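You operate a simulated robot arm through the tools that you are given. There is no shell and no other tool. Be economical: measure what you need, move in short steps, check, and stop when the job is done.

Carry out the task below with a simulated robot arm. There is one attempt and no reset: what you move stays moved.

TASK
Level the dispenser by both bubbles and lock its feet again.
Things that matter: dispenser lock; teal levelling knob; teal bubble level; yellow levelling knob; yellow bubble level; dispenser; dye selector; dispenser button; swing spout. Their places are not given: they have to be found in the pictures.

The check looks at the end state, three seconds after you hand in, the way a careful person would. Anything else that was tipped, shoved, dropped, spilled or broken makes it a failure.

THE ROBOT
A 7-joint arm with a two-finger parallel gripper, fixed in place. Base frame: the origin is at the foot of the arm, x ahead of it, y to its left, z up; the work surface is at about z = 0.076. Units: m, degrees, N and s.
With the tool pointing down near the work surface it reaches from about 0.24 to 0.6 m from the base axis. Its first joint turns from -66.0 to 66.0 degrees. Payload 2.5 kg.
Tool frame: the origin (TCP) lies between the finger pads and is the grasp point; the fingertips stand 0.023 m ahead of it; z points along the fingers, y is the line along which they close. The gripper opens to 0.094 m. The fingers are 0.038 m wide and 0.01 m thick; the gripper's body (0.054 by 0.096 m) begins 0.039 m behind the TCP.
Orientation is that of the tool frame in the base frame, as [roll, pitch, yaw] about the fixed x, y, z axes, in that order (R = Rz(yaw) Ry(pitch) Rx(roll)). With the fingers straight down and closing along the base's y, the tool's x points along the base's -x, its y along +y and its z along -z.

THE INTERFACE
- The arm moves only by the tool play_rows. Its argument "commands" is a list of rows, each a list of 6 numbers: the shift along the tool's x, y, z in m, then the turn, a rotation vector about the tool's x, y, z in degrees. In form: [[x, y, z, ax, ay, az], ...]. A call has 1 to 12 rows; each row is the pose to reach, as a shift and turn from the pose commanded when the call began, along the tool's axes at that moment. "grip" is the opening, from 0 (shut) to 1 (fully open), set as the call begins (left out, the last holds). Rows are played at 5 a second. More than 0.05 m and 8.6 degrees between two rows, or a gripper value outside its range, and nothing of the call is played. A pose out of reach is approached as far as the arm can. The call stops where the force on the tool passes 40 N (or 10 N more than at its start, if that is more) or the arm is blocked; 0.2 s more then pass. The fingers move at their own pace (about 0.108 m/s each) and stop on an object; they squeeze with about 44 N. The grip force told is the motor's: it shows also when the fingers shut on nothing. Time passes only in rows, and 0.2 s behind the last, so rows that repeat a pose let the fingers close. The reply holds the time, the measured pose of the TCP, the force on the tool along the base axes, the opening and the grip force, in the units named above and with some noise.
- Cameras (640 x 400 px; columns grow to the right, rows downward): "scene" is fixed at [0.111, -0.3991, 0.5586]; the picture's right is [0.89, -0.45, 0.00], its down [-0.19, -0.38, -0.91] and it looks along [0.41, 0.81, -0.42] (base axes); focal length 282 px, centre (320, 200). "wrist" rides on the gripper at [0.086, 0.016, -0.074] in the tool frame; the picture's right is [-0.18, 0.98, 0.00], its down [-0.58, -0.11, -0.81] and it looks along [-0.79, -0.15, 0.59] (tool axes); focal length 243 px, centre (320, 200).
- snapshot(camera): a new picture of that camera. It takes no simulated time.
- probe_pixels(camera, pixels): for up to 12 pixels [column, row] of the newest picture of that camera ("zoom" is the newest enlarged one), the place [x, y, z] in the base frame of the surface seen there, good to about 0.002 m. It takes no simulated time.
- enlarge(camera, box): a new picture of the part [left, top, right, bottom] of that camera's present view, enlarged. It takes no simulated time.
- close_job(): hands the job in; it is judged then, once.

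Keep the steps short. Do not move on a guess: measure, check each grasp and each placing, and mend mistakes. In all there are 80 turns and 34 pictures (those below and enlarged ones count). Leave the gripper open and the arm clear of the work at the hand-in unless told otherwise, and finish with a single line.

The tools are called after "Request:" by a JSON object that holds its "api" and its "payload". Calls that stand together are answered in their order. play_rows: Moves the arm, as the interface text tells. Its arguments: {"type":"object","properties":{"commands":{"type":"array","items":{"type":"array","items":{"type":"number"}}},"grip":{"type":"number"}},"required":["commands"]} The other tools are called the same way: snapshot (camera) takes a picture; probe_pixels (camera, pixels) gives the place of the surface under pixels of a picture; enlarge (camera, box) takes an enlarged picture of a part of a camera's view; close_job () hands the job in.

At the start:

```text
time_s: 0.0
eef_pos: [0.3734, 0.1666, 0.4115]
ee_rot: [-180.0, 0.0, 180.0]
contact_force: [-0.5, 0.2, -0.2]
gripper_width: 0.094
grasp_force: 0.0
```

scene: 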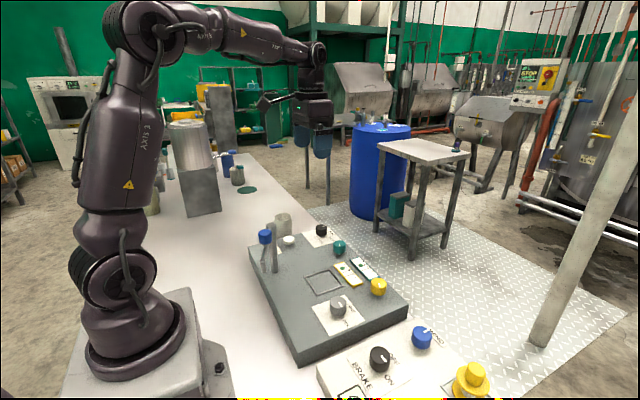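
wrist: 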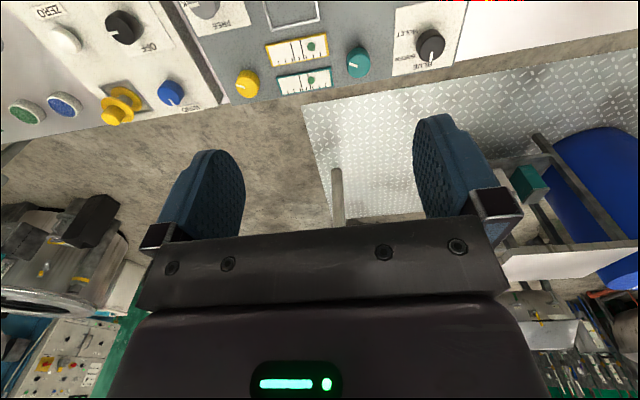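

I see the dispenser console in the scene at about (320,280). I'll enlarge it for labels and bubbles.

Request:
{"api": "enlarge", "payload": {"camera": "scene", "box": [240, 200, 420, 370]}}

Request:
{"api": "enlarge", "payload": {"camera": "wrist", "box": [180, 0, 460, 120]}}

```text
2.35 times, centred on (330, 285) of scene
```

zoom: 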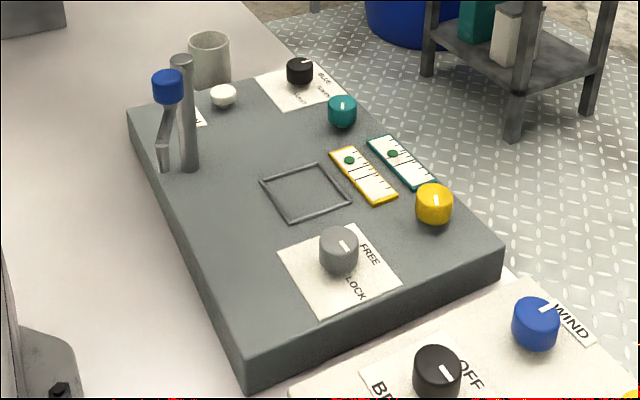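

```text
2.29 times, centred on (320, 60) of wrist
```

zoom: 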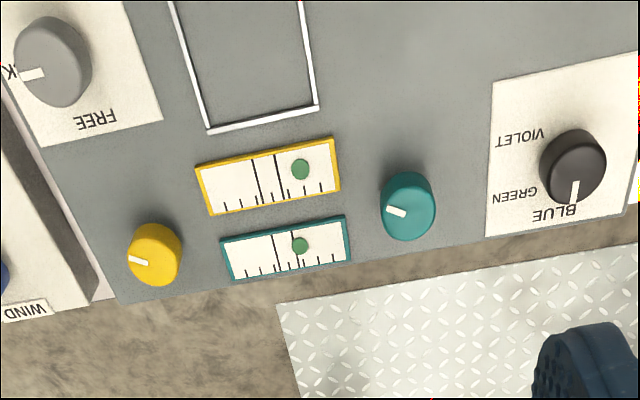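

The grey lock, yellow and teal knobs, and both bubbles (both off centre) are visible. Next I measure the knob tops, labels and bubbles in this zoom.

Request:
{"api": "probe_pixels", "payload": {"camera": "zoom", "pixels": [[50, 50], [28, 74], [95, 119], [153, 245], [138, 260], [408, 195], [396, 211], [300, 169], [300, 246], [265, 180], [287, 250], [80, 220]]}}

Request:
{"api": "probe_pixels", "payload": {"camera": "scene", "pixels": [[338, 302], [341, 303], [338, 312], [345, 295], [332, 325], [378, 283], [339, 245], [325, 335], [349, 305], [268, 236], [289, 240], [320, 230]]}}

Request:
{"api": "enlarge", "payload": {"camera": "scene", "box": [310, 270, 370, 330]}}

```text
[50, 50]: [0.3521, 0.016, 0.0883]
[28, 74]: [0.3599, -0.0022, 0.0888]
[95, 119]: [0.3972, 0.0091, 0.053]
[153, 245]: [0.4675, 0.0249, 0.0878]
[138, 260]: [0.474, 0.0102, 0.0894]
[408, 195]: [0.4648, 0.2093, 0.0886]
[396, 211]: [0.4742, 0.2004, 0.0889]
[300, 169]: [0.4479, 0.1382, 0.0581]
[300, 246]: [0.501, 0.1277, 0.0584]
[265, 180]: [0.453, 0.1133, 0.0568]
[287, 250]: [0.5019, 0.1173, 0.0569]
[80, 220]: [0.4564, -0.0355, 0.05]
```

```text
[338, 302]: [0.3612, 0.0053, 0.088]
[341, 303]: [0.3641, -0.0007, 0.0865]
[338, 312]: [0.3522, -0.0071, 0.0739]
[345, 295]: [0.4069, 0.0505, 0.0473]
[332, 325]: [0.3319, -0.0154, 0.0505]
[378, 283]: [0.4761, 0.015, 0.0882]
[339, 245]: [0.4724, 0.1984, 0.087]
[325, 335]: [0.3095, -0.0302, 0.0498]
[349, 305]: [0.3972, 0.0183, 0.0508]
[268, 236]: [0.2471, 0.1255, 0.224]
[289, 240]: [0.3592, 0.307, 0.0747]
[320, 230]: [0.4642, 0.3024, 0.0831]
```

```text
6.67 times, centred on (340, 300) of scene
```

zoom: 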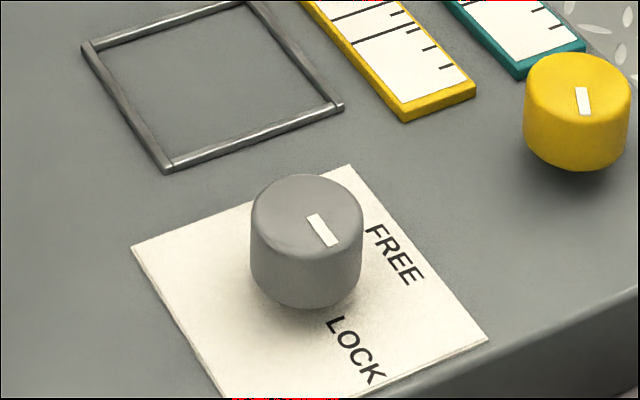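

The lock mark points to (335,245) in the zoom. I'll measure its ends, the cap rim, and the label centres to learn the angles.

Request:
{"api": "probe_pixels", "payload": {"camera": "zoom", "pixels": [[312, 216], [331, 244], [307, 214], [255, 214], [358, 214], [307, 180], [307, 250], [395, 255], [355, 350], [583, 90], [583, 112], [577, 88]]}}

```text
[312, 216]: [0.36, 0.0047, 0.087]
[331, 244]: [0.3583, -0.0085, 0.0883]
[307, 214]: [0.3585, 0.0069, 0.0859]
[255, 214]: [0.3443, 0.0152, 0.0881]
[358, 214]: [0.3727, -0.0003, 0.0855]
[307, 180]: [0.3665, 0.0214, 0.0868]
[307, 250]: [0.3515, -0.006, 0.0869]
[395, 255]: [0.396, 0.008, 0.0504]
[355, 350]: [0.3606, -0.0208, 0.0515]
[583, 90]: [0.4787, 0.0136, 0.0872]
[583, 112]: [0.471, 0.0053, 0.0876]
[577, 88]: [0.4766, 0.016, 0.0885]
```

The lock mark points toward −y, at LOCK. FREE lies toward +x, so it needs a +90° turn about base z. I move above the lock at z≈0.16, pre-turned 45° clockwise.

Request:
{"api": "play_rows", "payload": {"commands": [[0.002, -0.023, 0.036, 0, 0, 6.5], [0.004, -0.046, 0.072, 0, 0, 13], [0.006, -0.069, 0.108, 0, 0, 19.5], [0.009, -0.092, 0.144, 0, 0, 26], [0.011, -0.115, 0.18, 0, 0, 32.5], [0.013, -0.137, 0.216, 0, 0, 39], [0.0149, -0.1591, 0.25, 0, 0, 45], [0.0149, -0.1591, 0.25, 0, 0, 45]], "grip": 1}}

Request:
{"api": "snapshot", "payload": {"camera": "wrist"}}

Request:
{"api": "enlarge", "payload": {"camera": "scene", "box": [240, 200, 420, 370]}}

```text
time_s: 1.8
eef_pos: [0.358, 0.0076, 0.1601]
ee_rot: [180.0, 0.0, 134.9]
contact_force: [-1.3, 0.3, 0.2]
gripper_width: 0.0939
grasp_force: 0.1
```

```text
28 pictures are left
```

wrist: 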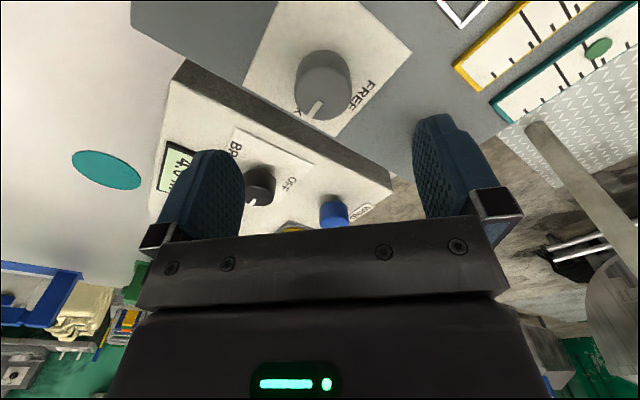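

```text
2.35 times, centred on (330, 285) of scene
```

zoom: 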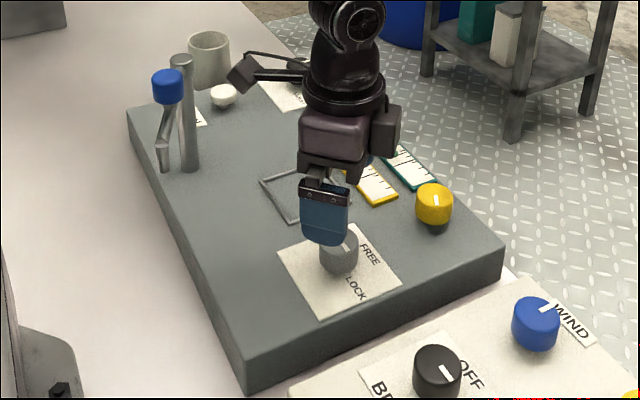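

I see the lock knob between the fingers at (322,85) in the wrist view, with the mark at LOCK. I'll measure the cap rim to refine the centre.

Request:
{"api": "probe_pixels", "payload": {"camera": "wrist", "pixels": [[298, 95], [324, 118], [349, 100], [300, 110], [340, 113], [325, 85], [318, 103], [308, 116], [325, 100]]}}

```text
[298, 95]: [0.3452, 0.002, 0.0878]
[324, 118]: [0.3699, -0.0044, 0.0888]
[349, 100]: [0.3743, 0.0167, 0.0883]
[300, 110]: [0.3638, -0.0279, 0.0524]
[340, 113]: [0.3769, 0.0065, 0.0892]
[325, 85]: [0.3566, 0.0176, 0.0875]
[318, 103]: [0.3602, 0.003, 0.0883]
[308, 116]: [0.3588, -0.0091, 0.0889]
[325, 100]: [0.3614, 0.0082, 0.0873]
```

Centre is about (0.360, 0.008), radius 0.0165, top 0.088. I go down to TCP z≈0.081 with open fingers.

Request:
{"api": "play_rows", "payload": {"commands": [[-0.0011, 0.0018, 0.03, 0, 0, 0], [-0.0011, 0.0018, 0.055, 0, 0, 0], [-0.0011, 0.0018, 0.07, 0, 0, 0], [-0.0011, 0.0018, 0.079, 0, 0, 0]]}}

Request:
{"api": "play_rows", "payload": {"commands": [[0, 0, 0, 0, 0, 0], [0, 0, 0, 0, 0, 0], [0, 0, 0, 0, 0, 0], [0, 0, 0, 0, 0, 0]], "grip": 0.25}}

```text
time_s: 2.8
eef_pos: [0.3618, 0.0092, 0.0818]
ee_rot: [180.0, 0.1, 135.0]
contact_force: [-0.2, -0.2, 0.3]
gripper_width: 0.0942
grasp_force: 0.1
```

```text
time_s: 3.8
eef_pos: [0.3603, 0.009, 0.0818]
ee_rot: [180.0, 0.0, 134.9]
contact_force: [8.5, 2.3, -11.1]
gripper_width: 0.0365
grasp_force: 45.3
```

Gripped at 0.0365 m. Now turning the lock +90° about base z (tool az −90°) toward FREE.

Request:
{"api": "play_rows", "payload": {"commands": [[0, 0, 0, 0, 0, -8.2], [0, 0, 0, 0, 0, -16.4], [0, 0, 0, 0, 0, -24.6], [0, 0, 0, 0, 0, -32.8], [0, 0, 0, 0, 0, -41], [0, 0, 0, 0, 0, -49.2], [0, 0, 0, 0, 0, -57.4], [0, 0, 0, 0, 0, -65.6], [0, 0, 0, 0, 0, -73.8], [0, 0, 0, 0, 0, -82], [0, 0, 0, 0, 0, -90], [0, 0, 0, 0, 0, -90]]}}

```text
time_s: 4.9
eef_pos: [0.3595, 0.0095, 0.0826]
ee_rot: [179.9, 0.2, 171.7]
contact_force: [1.4, 1.5, -4.2]
gripper_width: 0.0365
grasp_force: 45.3
stopped in row 5: the force on the tool passed its limit (the readings are from after the stop); the commanded pose is now the measured one
```

It stopped after ~37°. I'll look at the knob before anything else.

Request:
{"api": "snapshot", "payload": {"camera": "wrist"}}

Request:
{"api": "enlarge", "payload": {"camera": "scene", "box": [300, 250, 390, 330]}}

```text
26 pictures are left
```

wrist: 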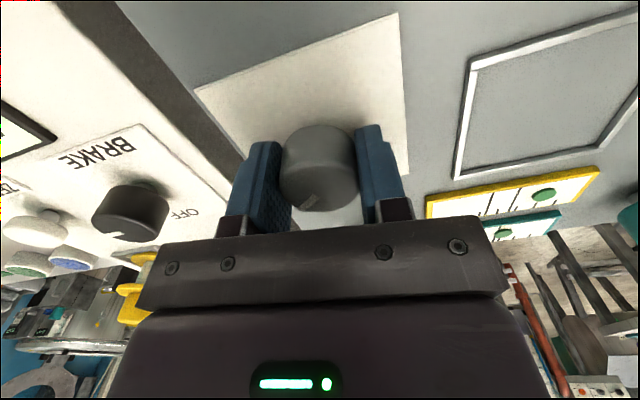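

```text
5.00 times, centred on (345, 290) of scene
```

zoom: 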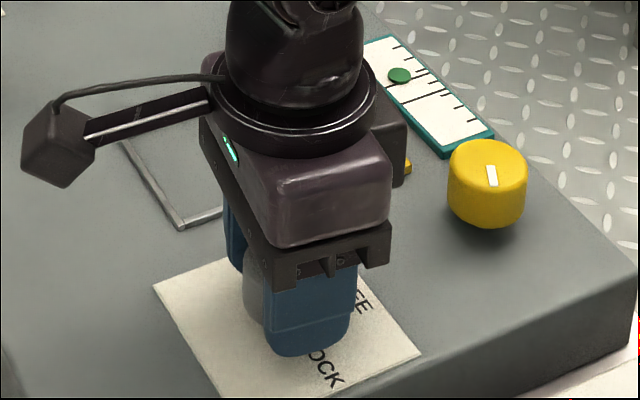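

The mark turned with the fingers. The stop might come from side load by off-centring; I continue in smaller steps.

Request:
{"api": "play_rows", "payload": {"commands": [[0, 0, 0, 0, 0, -4], [0, 0, 0, 0, 0, -8], [0, 0, 0, 0, 0, -12], [0, 0, 0, 0, 0, -16], [0, 0, 0, 0, 0, -20]]}}

```text
time_s: 6.1
eef_pos: [0.3606, 0.0106, 0.082]
ee_rot: [179.9, 0.2, -168.2]
contact_force: [6.6, 4.5, -13.1]
gripper_width: 0.0362
grasp_force: 44.8
```

It goes on turning (57° so far). I continue the remaining 33°.

Request:
{"api": "play_rows", "payload": {"commands": [[0, 0, 0, 0, 0, -4], [0, 0, 0, 0, 0, -8], [0, 0, 0, 0, 0, -12], [0, 0, 0, 0, 0, -16], [0, 0, 0, 0, 0, -20], [0, 0, 0, 0, 0, -24], [0, 0, 0, 0, 0, -28], [0, 0, 0, 0, 0, -33]]}}

```text
time_s: 7.9
eef_pos: [0.3612, 0.0101, 0.0822]
ee_rot: [-179.9, 0.2, -135.1]
contact_force: [-2.9, 14.0, 8.0]
gripper_width: 0.0366
grasp_force: 44.6
```

Turned 90°. I open the fingers, rise and look.

Request:
{"api": "play_rows", "payload": {"commands": [[0, 0, 0, 0, 0, 0], [0, 0, 0, 0, 0, 0], [0, 0, -0.03, 0, 0, 0], [0, 0, -0.06, 0, 0, 0], [0, 0, -0.1, 0, 0, 0]], "grip": 1}}

Request:
{"api": "snapshot", "payload": {"camera": "wrist"}}

```text
time_s: 9.1
eef_pos: [0.3602, 0.0091, 0.1818]
ee_rot: [-180.0, 0.2, -135.3]
contact_force: [-0.5, 0.1, -0.1]
gripper_width: 0.0938
grasp_force: 0.0
```

```text
24 pictures are left
```

wrist: 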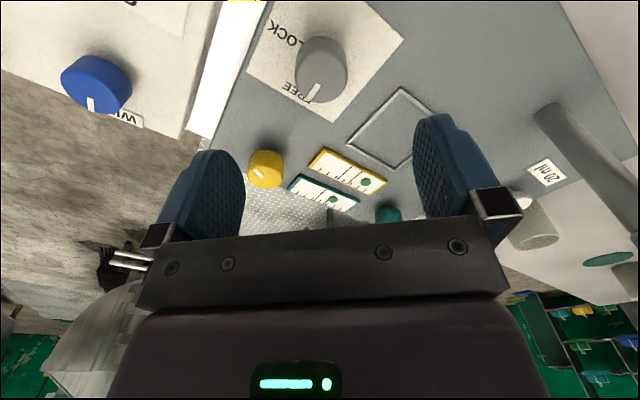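

The lock mark now points at FREE. Next I go over the yellow knob near (0.474,0.015), back to yaw 180.

Request:
{"api": "play_rows", "payload": {"commands": [[-0.014, -0.013, 0.003, 0, 0, 7.5], [-0.028, -0.026, 0.006, 0, 0, 15], [-0.042, -0.038, 0.01, 0, 0, 22.5], [-0.056, -0.051, 0.013, 0, 0, 30], [-0.07, -0.064, 0.017, 0, 0, 37.5], [-0.0848, -0.0764, 0.02, 0, 0, 44.7], [-0.0848, -0.0764, 0.02, 0, 0, 44.7]]}}

Request:
{"api": "snapshot", "payload": {"camera": "wrist"}}

```text
time_s: 10.7
eef_pos: [0.4746, 0.0147, 0.1626]
ee_rot: [179.9, 0.2, 179.9]
contact_force: [-0.5, 0.4, -0.1]
gripper_width: 0.0939
grasp_force: 0.0
```

```text
23 pictures are left
```

wrist: 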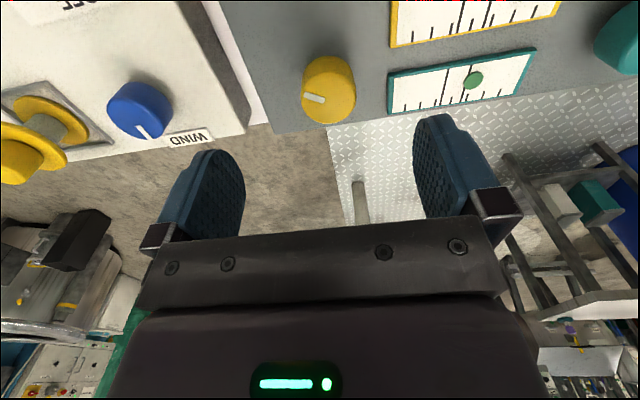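

I see the yellow knob at (328,90), its mark toward −y. I'll measure its rim and the teal bubble and its gauge lines.

Request:
{"api": "probe_pixels", "payload": {"camera": "wrist", "pixels": [[303, 100], [330, 122], [354, 98], [316, 118], [345, 117], [328, 75], [308, 97], [322, 101], [474, 80], [462, 90], [446, 93]]}}

Request:
{"api": "enlarge", "payload": {"camera": "scene", "box": [320, 250, 390, 300]}}

```text
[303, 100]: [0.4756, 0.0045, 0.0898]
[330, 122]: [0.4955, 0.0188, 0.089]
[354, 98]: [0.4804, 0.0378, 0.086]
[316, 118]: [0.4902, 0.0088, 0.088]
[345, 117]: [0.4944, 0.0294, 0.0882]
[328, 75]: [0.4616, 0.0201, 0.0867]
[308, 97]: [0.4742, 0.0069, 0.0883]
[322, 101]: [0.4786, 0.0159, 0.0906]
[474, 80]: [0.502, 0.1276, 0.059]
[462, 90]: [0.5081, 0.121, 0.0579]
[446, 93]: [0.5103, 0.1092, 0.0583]
```

```text
8.00 times, centred on (355, 275) of scene
```

zoom: 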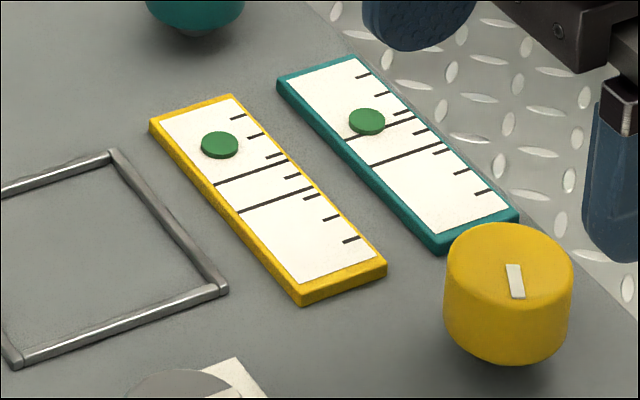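

Yellow knob centre is about (0.4785,0.021). Both bubbles sit toward +y, yellow by about two ticks and teal by about one. To clear the gauge I narrow the opening to 0.056 and descend.

Request:
{"api": "play_rows", "payload": {"commands": [[-0.004, 0.0063, 0.01, 0, 0, 0], [-0.004, 0.0063, 0.01, 0, 0, 0], [-0.004, 0.0063, 0.04, 0, 0, 0], [-0.004, 0.0063, 0.065, 0, 0, 0], [-0.004, 0.0063, 0.079, 0, 0, 0], [-0.004, 0.0063, 0.079, 0, 0, 0]], "grip": 0.6}}

Request:
{"api": "play_rows", "payload": {"commands": [[0, 0, 0, 0, 0, 0], [0, 0, 0, 0, 0, 0], [0, 0, 0, 0, 0, 0]], "grip": 0.25}}

```text
time_s: 12.1
eef_pos: [0.4781, 0.0212, 0.0834]
ee_rot: [179.9, 0.2, -179.9]
contact_force: [-0.2, 0.3, -0.4]
gripper_width: 0.0563
grasp_force: 0.0
```

```text
time_s: 12.9
eef_pos: [0.4803, 0.0207, 0.0838]
ee_rot: [-179.9, 0.2, 179.9]
contact_force: [3.5, -10.7, -6.0]
gripper_width: 0.0378
grasp_force: 45.3
```

Gripped (0.0378 m). Test turn of +30° in tool z (clockwise from above), then I look at the bubbles.

Request:
{"api": "play_rows", "payload": {"commands": [[0, 0, 0, 0, 0, 5], [0, 0, 0, 0, 0, 10], [0, 0, 0, 0, 0, 15], [0, 0, 0, 0, 0, 20], [0, 0, 0, 0, 0, 25], [0, 0, 0, 0, 0, 30], [0, 0, 0, 0, 0, 30], [0, 0, 0, 0, 0, 30]]}}

Request:
{"api": "enlarge", "payload": {"camera": "scene", "box": [320, 250, 390, 300]}}

```text
time_s: 14.7
eef_pos: [0.4798, 0.0206, 0.0829]
ee_rot: [179.9, 0.4, 149.9]
contact_force: [24.4, -17.4, -20.6]
gripper_width: 0.0379
grasp_force: 45.3
```

```text
8.00 times, centred on (355, 275) of scene
```

zoom: 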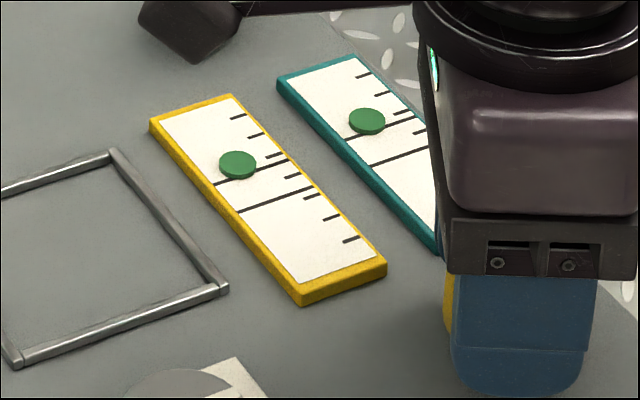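

The clockwise turn moved only the yellow bubble, from (220,145) to (238,165). The middle is about (263,187), so I turn about 35° more.

Request:
{"api": "play_rows", "payload": {"commands": [[0, 0, 0, 0, 0, 5], [0, 0, 0, 0, 0, 10], [0, 0, 0, 0, 0, 15], [0, 0, 0, 0, 0, 20], [0, 0, 0, 0, 0, 25], [0, 0, 0, 0, 0, 30], [0, 0, 0, 0, 0, 35], [0, 0, 0, 0, 0, 35], [0, 0, 0, 0, 0, 35]]}}

Request:
{"api": "enlarge", "payload": {"camera": "scene", "box": [320, 250, 390, 300]}}

```text
time_s: 16.7
eef_pos: [0.4799, 0.0196, 0.083]
ee_rot: [179.6, 0.2, 114.9]
contact_force: [20.9, -15.0, -13.1]
gripper_width: 0.0378
grasp_force: 45.3
```

```text
8.00 times, centred on (355, 275) of scene
```

zoom: 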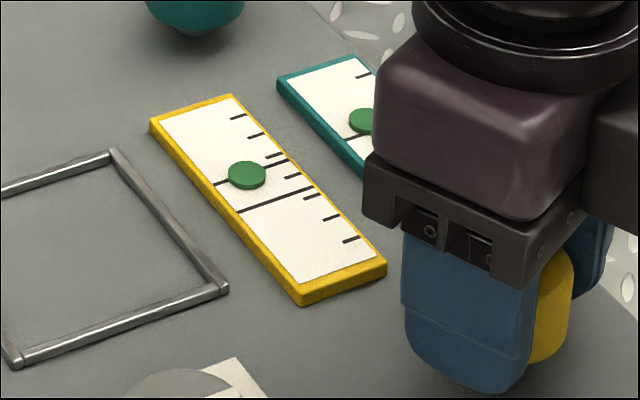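

The bubble moved less than expected, so either the fingers slipped or the bubble lags. I release, rise, and check the mark and bubbles.

Request:
{"api": "play_rows", "payload": {"commands": [[0, 0, 0, 0, 0, 0], [0, 0, 0, 0, 0, 0], [0, 0, -0.03, 0, 0, 0], [0, 0, -0.06, 0, 0, 0], [0, 0, -0.08, 0, 0, 8], [0, 0, -0.08, 0, 0, 8]], "grip": 0.6}}

Request:
{"api": "enlarge", "payload": {"camera": "scene", "box": [320, 250, 390, 300]}}

Request:
{"api": "snapshot", "payload": {"camera": "wrist"}}

```text
time_s: 18.1
eef_pos: [0.4783, 0.0226, 0.1642]
ee_rot: [179.9, 0.0, 106.8]
contact_force: [-0.4, 0.9, -0.5]
gripper_width: 0.0568
grasp_force: 0.1
```

```text
8.00 times, centred on (355, 275) of scene
```

zoom: 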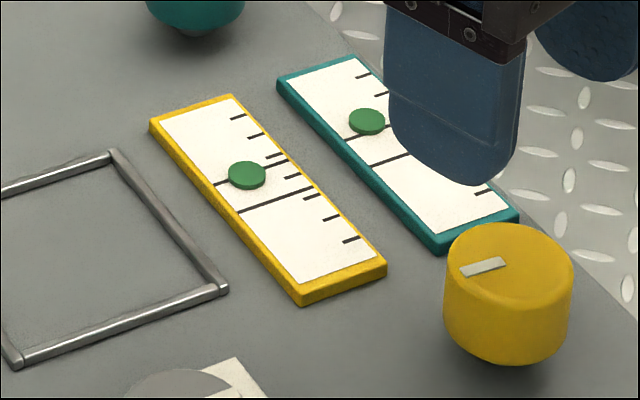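

```text
18 pictures are left
```

wrist: 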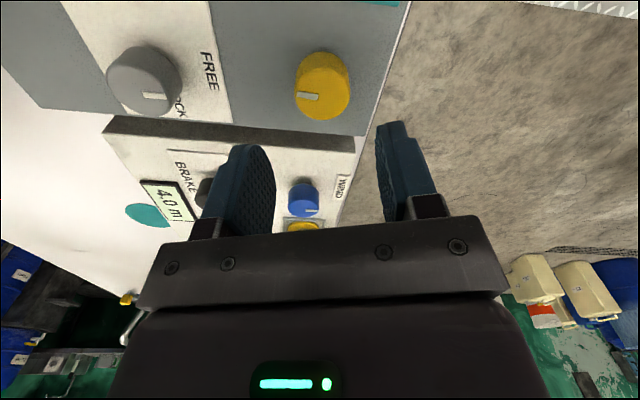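

The mark turned ~65° as commanded, so no slip. The yellow response is just smaller now; about 30° more may be needed. Because teal might also affect yellow, I do teal first: move above it near (0.467,0.209), back at yaw 180.

Request:
{"api": "play_rows", "payload": {"commands": [[0.02, 0.005, 0, 0, 0, -8.1], [0.04, 0.01, 0, 0, 0, -16.2], [0.06, 0.014, 0, 0, 0, -24.3], [0.08, 0.019, 0, 0, 0, -32.4], [0.1, 0.024, 0, 0, 0, -40.6], [0.12, 0.029, 0, 0, 0, -48.8], [0.14, 0.034, 0, 0, 0, -57], [0.16, 0.039, 0, 0, 0, -65.1], [0.181, 0.0432, 0, 0, 0, -73.2], [0.181, 0.0432, 0, 0, 0, -73.2]]}}

Request:
{"api": "snapshot", "payload": {"camera": "wrist"}}

```text
time_s: 20.3
eef_pos: [0.4667, 0.2075, 0.1645]
ee_rot: [179.9, 0.2, -179.7]
contact_force: [-0.1, 0.0, 0.4]
gripper_width: 0.0565
grasp_force: 0.1
```

```text
17 pictures are left
```

wrist: 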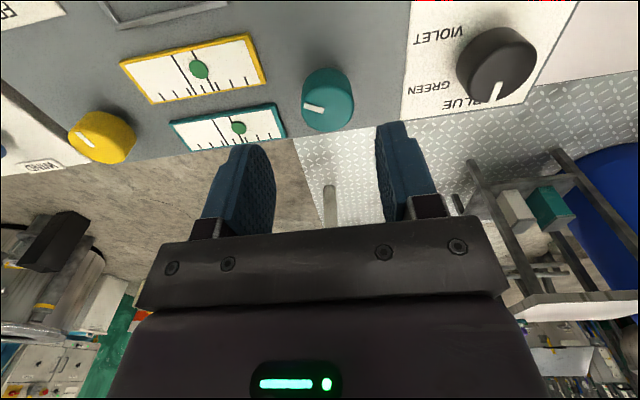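

The teal knob is at (327,100), with the black selector at its right. I'll measure the rim and nearby obstacles.

Request:
{"api": "probe_pixels", "payload": {"camera": "wrist", "pixels": [[304, 108], [328, 130], [350, 113], [314, 125], [342, 126], [327, 95], [284, 128], [460, 70], [200, 70], [176, 70], [192, 66], [239, 128]]}}

```text
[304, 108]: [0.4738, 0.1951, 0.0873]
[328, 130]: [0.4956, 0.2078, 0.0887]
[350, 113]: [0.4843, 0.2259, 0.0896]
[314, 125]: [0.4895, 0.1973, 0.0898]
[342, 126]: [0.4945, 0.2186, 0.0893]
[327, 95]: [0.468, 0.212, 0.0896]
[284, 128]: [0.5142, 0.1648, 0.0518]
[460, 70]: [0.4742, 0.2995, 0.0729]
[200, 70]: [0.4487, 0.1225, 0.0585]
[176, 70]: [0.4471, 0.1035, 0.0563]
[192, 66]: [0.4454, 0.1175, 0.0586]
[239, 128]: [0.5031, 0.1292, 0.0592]
```

Teal centre is about (0.4785,0.2115); fingers at 0.056 clear the gauge end at y≈0.165. Yellow still has to move ~0.012 m. I go down on teal and grip.

Request:
{"api": "play_rows", "payload": {"commands": [[-0.0118, 0.004, 0.01, 0, 0, 0], [-0.0118, 0.004, 0.01, 0, 0, 0], [-0.0118, 0.004, 0.04, 0, 0, 0], [-0.0118, 0.004, 0.065, 0, 0, 0], [-0.0118, 0.004, 0.081, 0, 0, 0], [-0.0118, 0.004, 0.081, 0, 0, 0]]}}

Request:
{"api": "play_rows", "payload": {"commands": [[0, 0, 0, 0, 0, 0], [0, 0, 0, 0, 0, 0], [0, 0, 0, 0, 0, 0]], "grip": 0.25}}

```text
time_s: 21.7
eef_pos: [0.4779, 0.2109, 0.0825]
ee_rot: [179.9, 0.2, -179.8]
contact_force: [0.4, 0.1, 0.2]
gripper_width: 0.0566
grasp_force: 0.1
```

```text
time_s: 22.5
eef_pos: [0.4792, 0.2099, 0.0824]
ee_rot: [-180.0, 0.2, -179.9]
contact_force: [0.9, -6.9, -0.5]
gripper_width: 0.0378
grasp_force: 44.6
```

Gripped teal. Test turn of +30° (clockwise from above), then I look at the bubbles.

Request:
{"api": "play_rows", "payload": {"commands": [[0, 0, 0, 0, 0, 5], [0, 0, 0, 0, 0, 10], [0, 0, 0, 0, 0, 15], [0, 0, 0, 0, 0, 20], [0, 0, 0, 0, 0, 25], [0, 0, 0, 0, 0, 30], [0, 0, 0, 0, 0, 30], [0, 0, 0, 0, 0, 30]]}}

Request:
{"api": "enlarge", "payload": {"camera": "scene", "box": [320, 250, 390, 300]}}

```text
time_s: 24.3
eef_pos: [0.4803, 0.2104, 0.0835]
ee_rot: [180.0, 0.2, 150.1]
contact_force: [5.7, -10.3, -10.8]
gripper_width: 0.038
grasp_force: 45.1
```

```text
8.00 times, centred on (355, 275) of scene
```

zoom: 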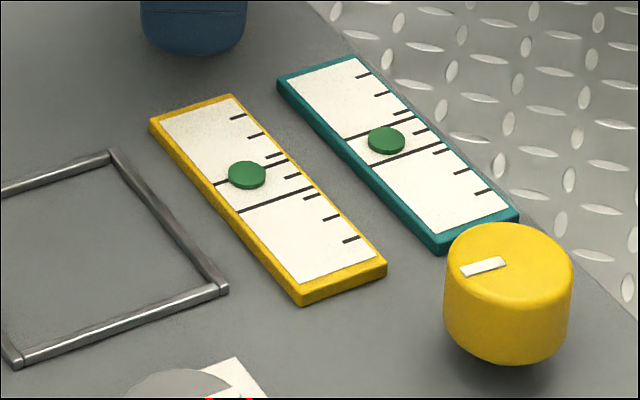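

The teal bubble moved between its lines and yellow did not change. I'll measure bubble centres and line positions exactly.

Request:
{"api": "probe_pixels", "payload": {"camera": "zoom", "pixels": [[387, 139], [370, 138], [404, 138], [387, 128], [360, 133], [400, 119], [385, 162], [425, 147], [247, 174], [225, 182], [260, 205], [290, 195]]}}

```text
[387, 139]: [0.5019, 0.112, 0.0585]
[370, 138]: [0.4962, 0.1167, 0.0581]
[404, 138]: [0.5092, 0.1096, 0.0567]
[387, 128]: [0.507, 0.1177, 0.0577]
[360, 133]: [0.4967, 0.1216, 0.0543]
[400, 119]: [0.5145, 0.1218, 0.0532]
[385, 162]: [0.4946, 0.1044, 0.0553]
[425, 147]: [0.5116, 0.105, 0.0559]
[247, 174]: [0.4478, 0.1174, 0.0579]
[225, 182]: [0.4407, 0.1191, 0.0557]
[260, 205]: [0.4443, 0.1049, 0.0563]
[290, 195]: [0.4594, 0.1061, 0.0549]
```

Teal is centred within ~1 mm. I release it, rise and move back above yellow at yaw 180; yellow still needs ~6 mm.

Request:
{"api": "play_rows", "payload": {"commands": [[0, 0, 0, 0, 0, 0], [0, 0, 0, 0, 0, 0], [0, 0, -0.03, 0, 0, 0], [0, 0, -0.06, 0, 0, 0], [-0.015, -0.027, -0.07, 0, 0, -5], [-0.031, -0.055, -0.07, 0, 0, -10], [-0.047, -0.083, -0.07, 0, 0, -15], [-0.063, -0.11, -0.07, 0, 0, -20], [-0.078, -0.138, -0.07, 0, 0, -25], [-0.0937, -0.1653, -0.07, 0, 0, -30], [-0.0937, -0.1653, -0.07, 0, 0, -30]], "grip": 0.6}}

```text
time_s: 26.7
eef_pos: [0.4766, 0.021, 0.1533]
ee_rot: [179.9, 0.2, -179.6]
contact_force: [0.5, 0.2, 0.2]
gripper_width: 0.0564
grasp_force: 0.2
```

Above yellow. I go down 0.07 and shift +0.002 in base x, then grip.

Request:
{"api": "play_rows", "payload": {"commands": [[-0.002, 0, 0.025, 0, 0, 0], [-0.002, 0, 0.05, 0, 0, 0], [-0.002, 0, 0.07, 0, 0, 0], [-0.002, 0, 0.07, 0, 0, 0]]}}

Request:
{"api": "play_rows", "payload": {"commands": [[0, 0, 0, 0, 0, 0], [0, 0, 0, 0, 0, 0], [0, 0, 0, 0, 0, 0]], "grip": 0.25}}

Request:
{"api": "play_rows", "payload": {"commands": [[0, 0, 0, 0, 0, 5], [0, 0, 0, 0, 0, 10], [0, 0, 0, 0, 0, 15], [0, 0, 0, 0, 0, 20], [0, 0, 0, 0, 0, 20], [0, 0, 0, 0, 0, 20]]}}

Request:
{"api": "enlarge", "payload": {"camera": "scene", "box": [320, 250, 390, 300]}}

```text
time_s: 27.7
eef_pos: [0.4804, 0.0229, 0.0826]
ee_rot: [-180.0, 0.2, -179.6]
contact_force: [0.0, 0.0, -0.2]
gripper_width: 0.0564
grasp_force: 0.1
```

```text
time_s: 28.5
eef_pos: [0.4796, 0.0197, 0.0823]
ee_rot: [-180.0, 0.2, -179.9]
contact_force: [3.8, -12.2, -5.3]
gripper_width: 0.0375
grasp_force: 45.0
```

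```text
time_s: 29.9
eef_pos: [0.4794, 0.0195, 0.0832]
ee_rot: [-180.0, 0.2, 160.2]
contact_force: [2.0, -16.7, -2.7]
gripper_width: 0.0376
grasp_force: 45.2
```

```text
8.00 times, centred on (355, 275) of scene
```

zoom: 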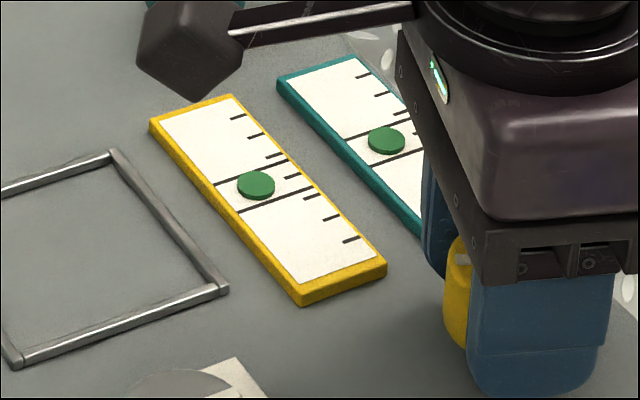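

The yellow bubble is now between its lines at (256,185). I release, rise, and take a better overhead wrist view of both gauges.

Request:
{"api": "play_rows", "payload": {"commands": [[0, 0, 0, 0, 0, 0], [0, 0, 0, 0, 0, 0], [0, 0, -0.03, 0, 0, 0], [0, 0, -0.06, 0, 0, 0], [0.028, 0.007, -0.08, 0, 0, -4], [0.056, 0.014, -0.1, 0, 0, -8], [0.084, 0.021, -0.12, 0, 0, -12], [0.112, 0.027, -0.13, 0, 0, -16], [0.1397, 0.0343, -0.137, 0, 0, -20], [0.1397, 0.0343, -0.137, 0, 0, -20]], "grip": 0.6}}

Request:
{"api": "enlarge", "payload": {"camera": "wrist", "box": [160, 0, 480, 200]}}

Request:
{"api": "enlarge", "payload": {"camera": "scene", "box": [335, 255, 380, 285]}}

```text
time_s: 32.1
eef_pos: [0.3586, 0.1008, 0.2195]
ee_rot: [180.0, 0.2, -179.7]
contact_force: [0.4, 0.1, 0.7]
gripper_width: 0.0565
grasp_force: 0.0
```

```text
2.00 times, centred on (320, 100) of wrist
```

zoom: 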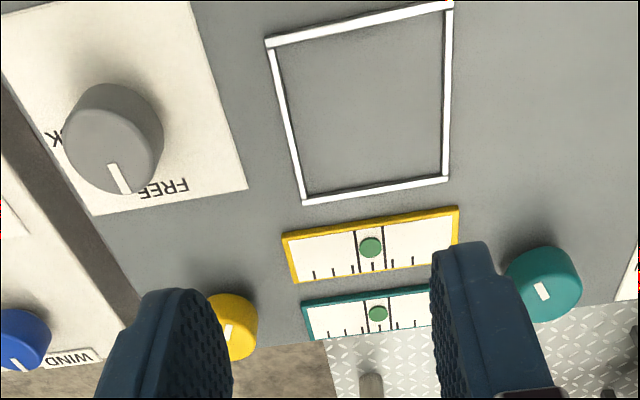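

```text
13.33 times, centred on (358, 270) of scene
```

zoom: 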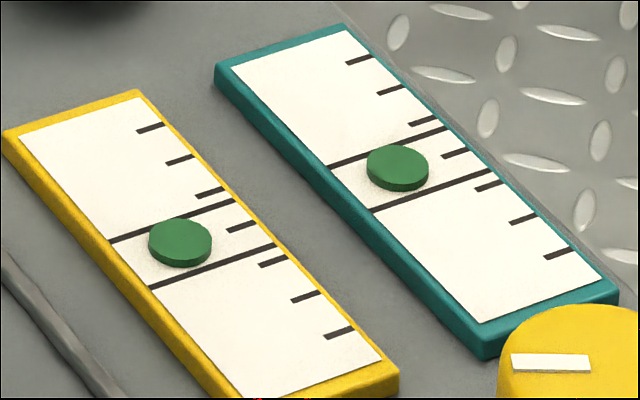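

Both bubbles sit centred between their long lines (yellow 370 between 357/382, teal 377 between 364/391). Now I return over the lock at yaw −135 for the −90° turn.

Request:
{"api": "play_rows", "payload": {"commands": [[0, -0.015, 0.01, 0, 0, -7.5], [0, -0.03, 0.02, 0, 0, -15], [-0.001, -0.045, 0.03, 0, 0, -22.5], [-0.001, -0.06, 0.04, 0, 0, -30], [-0.002, -0.076, 0.05, 0, 0, -37.5], [-0.002, -0.0913, 0.06, 0, 0, -45], [-0.002, -0.0913, 0.06, 0, 0, -45]], "grip": 0.7}}

Request:
{"api": "play_rows", "payload": {"commands": [[0, 0, 0.03, 0, 0, 0], [0, 0, 0.055, 0, 0, 0], [0, 0, 0.07, 0, 0, 0], [0, 0, 0.077, 0, 0, 0], [0, 0, 0.077, 0, 0, 0]]}}

Request:
{"api": "play_rows", "payload": {"commands": [[0, 0, 0, 0, 0, 0], [0, 0, 0, 0, 0, 0], [0, 0, 0, 0, 0, 0]], "grip": 0.25}}

```text
time_s: 33.7
eef_pos: [0.362, 0.0099, 0.1585]
ee_rot: [-179.9, 0.1, -134.8]
contact_force: [-0.8, 1.0, -0.6]
gripper_width: 0.0657
grasp_force: 0.1
```

```text
time_s: 34.9
eef_pos: [0.3635, 0.0105, 0.0827]
ee_rot: [-179.9, 0.1, -134.8]
contact_force: [0.1, 0.5, -0.5]
gripper_width: 0.0659
grasp_force: 0.0
```

```text
time_s: 35.7
eef_pos: [0.3622, 0.0108, 0.0809]
ee_rot: [180.0, 0.1, -134.7]
contact_force: [-13.0, 11.7, 5.7]
gripper_width: 0.0369
grasp_force: 44.7
```

Gripped (0.0369 m). I turn the lock back with tool az +, first 45°, in gentle steps.

Request:
{"api": "play_rows", "payload": {"commands": [[0, 0, 0, 0, 0, 4], [0, 0, 0, 0, 0, 8], [0, 0, 0, 0, 0, 12], [0, 0, 0, 0, 0, 16], [0, 0, 0, 0, 0, 20], [0, 0, 0, 0, 0, 24], [0, 0, 0, 0, 0, 28], [0, 0, 0, 0, 0, 32], [0, 0, 0, 0, 0, 36], [0, 0, 0, 0, 0, 40], [0, 0, 0, 0, 0, 45]]}}

```text
time_s: 38.1
eef_pos: [0.3619, 0.0107, 0.0825]
ee_rot: [179.9, 0.1, -179.9]
contact_force: [-19.3, 14.5, -2.8]
gripper_width: 0.0365
grasp_force: 44.9
```

45° done; side force about 24 N, so I ease 1 mm toward the force and do the other 45°.

Request:
{"api": "play_rows", "payload": {"commands": [[0.001, 0.0006, 0, 0, 0, 4], [0.001, 0.0006, 0, 0, 0, 8], [0.001, 0.0006, 0, 0, 0, 12], [0.001, 0.0006, 0, 0, 0, 16], [0.001, 0.0006, 0, 0, 0, 20], [0.001, 0.0006, 0, 0, 0, 24], [0.001, 0.0006, 0, 0, 0, 28], [0.001, 0.0006, 0, 0, 0, 32], [0.001, 0.0006, 0, 0, 0, 36], [0.001, 0.0006, 0, 0, 0, 40], [0.001, 0.0006, 0, 0, 0, 45], [0.001, 0.0006, 0, 0, 0, 45]]}}

```text
time_s: 40.7
eef_pos: [0.3613, 0.0086, 0.081]
ee_rot: [179.9, 0.2, 135.1]
contact_force: [-11.8, -11.6, -15.1]
gripper_width: 0.0363
grasp_force: 44.7
```

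90° turned back. I open, rise and check the lock mark and both bubbles.

Request:
{"api": "play_rows", "payload": {"commands": [[0, 0, 0, 0, 0, 0], [0, 0, 0, 0, 0, 0], [0, 0, -0.03, 0, 0, 0], [0, 0, -0.06, 0, 0, 0], [0, 0, -0.1, 0, 0, 0], [0, 0, -0.14, 0, 0, 0], [0, 0, -0.18, 0, 0, 0], [0, 0, -0.18, 0, 0, 0]], "grip": 1}}

Request:
{"api": "enlarge", "payload": {"camera": "scene", "box": [310, 255, 390, 325]}}

Request:
{"api": "snapshot", "payload": {"camera": "wrist"}}

```text
time_s: 42.5
eef_pos: [0.3603, 0.0109, 0.2638]
ee_rot: [179.8, 0.2, 135.2]
contact_force: [0.1, 0.9, 0.6]
gripper_width: 0.0937
grasp_force: 0.0
```

```text
5.71 times, centred on (350, 290) of scene
```

zoom: 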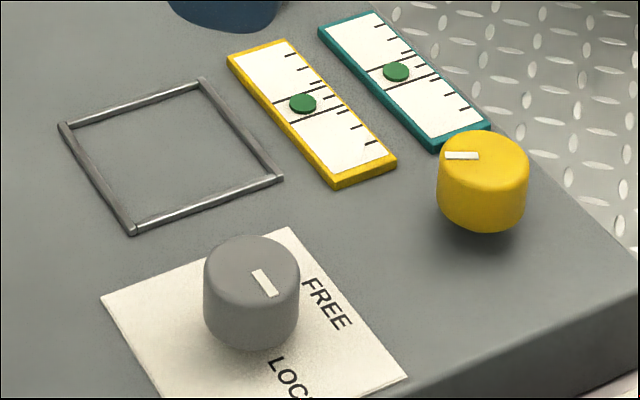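

```text
11 pictures are left
```

wrist: 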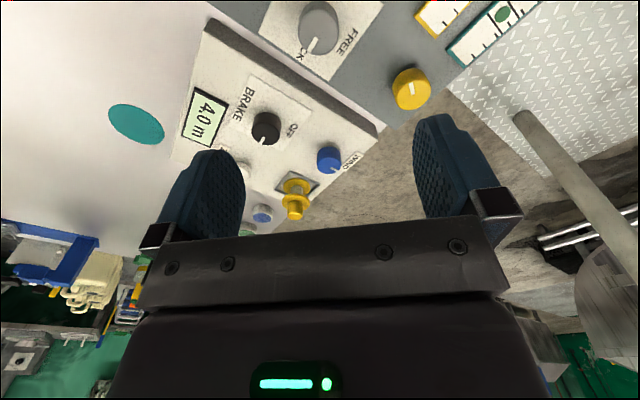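

Bubbles are still centred. I compare the lock mark in exactly the same crop as at the start.

Request:
{"api": "enlarge", "payload": {"camera": "scene", "box": [310, 270, 370, 330]}}

Request:
{"api": "snapshot", "payload": {"camera": "scene"}}

```text
6.67 times, centred on (340, 300) of scene
```

zoom: 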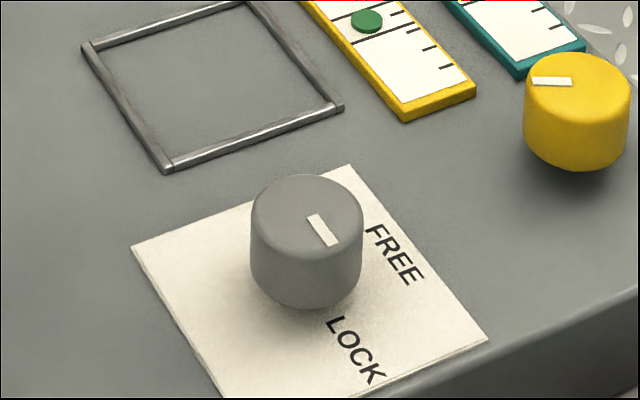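

```text
9 pictures are left
```

scene: 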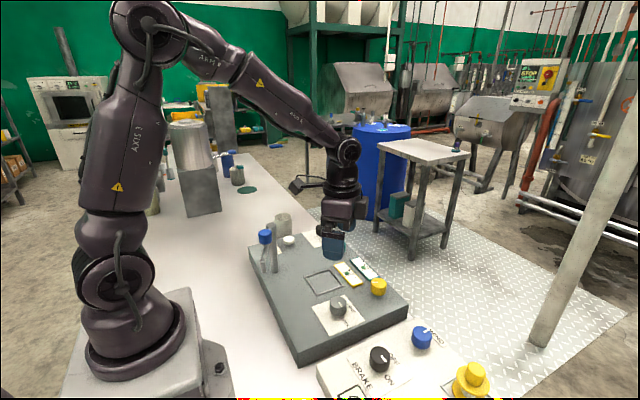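

The lock mark matches its original LOCK angle, both bubbles are centred, nothing else has been moved, and the gripper is open and clear. I'm handing in.

Request:
{"api": "close_job", "payload": {}}

```text
The job is handed in.
```

The dispenser is level, with both bubbles centred between their long lines, and its feet are locked again; the job is handed in.
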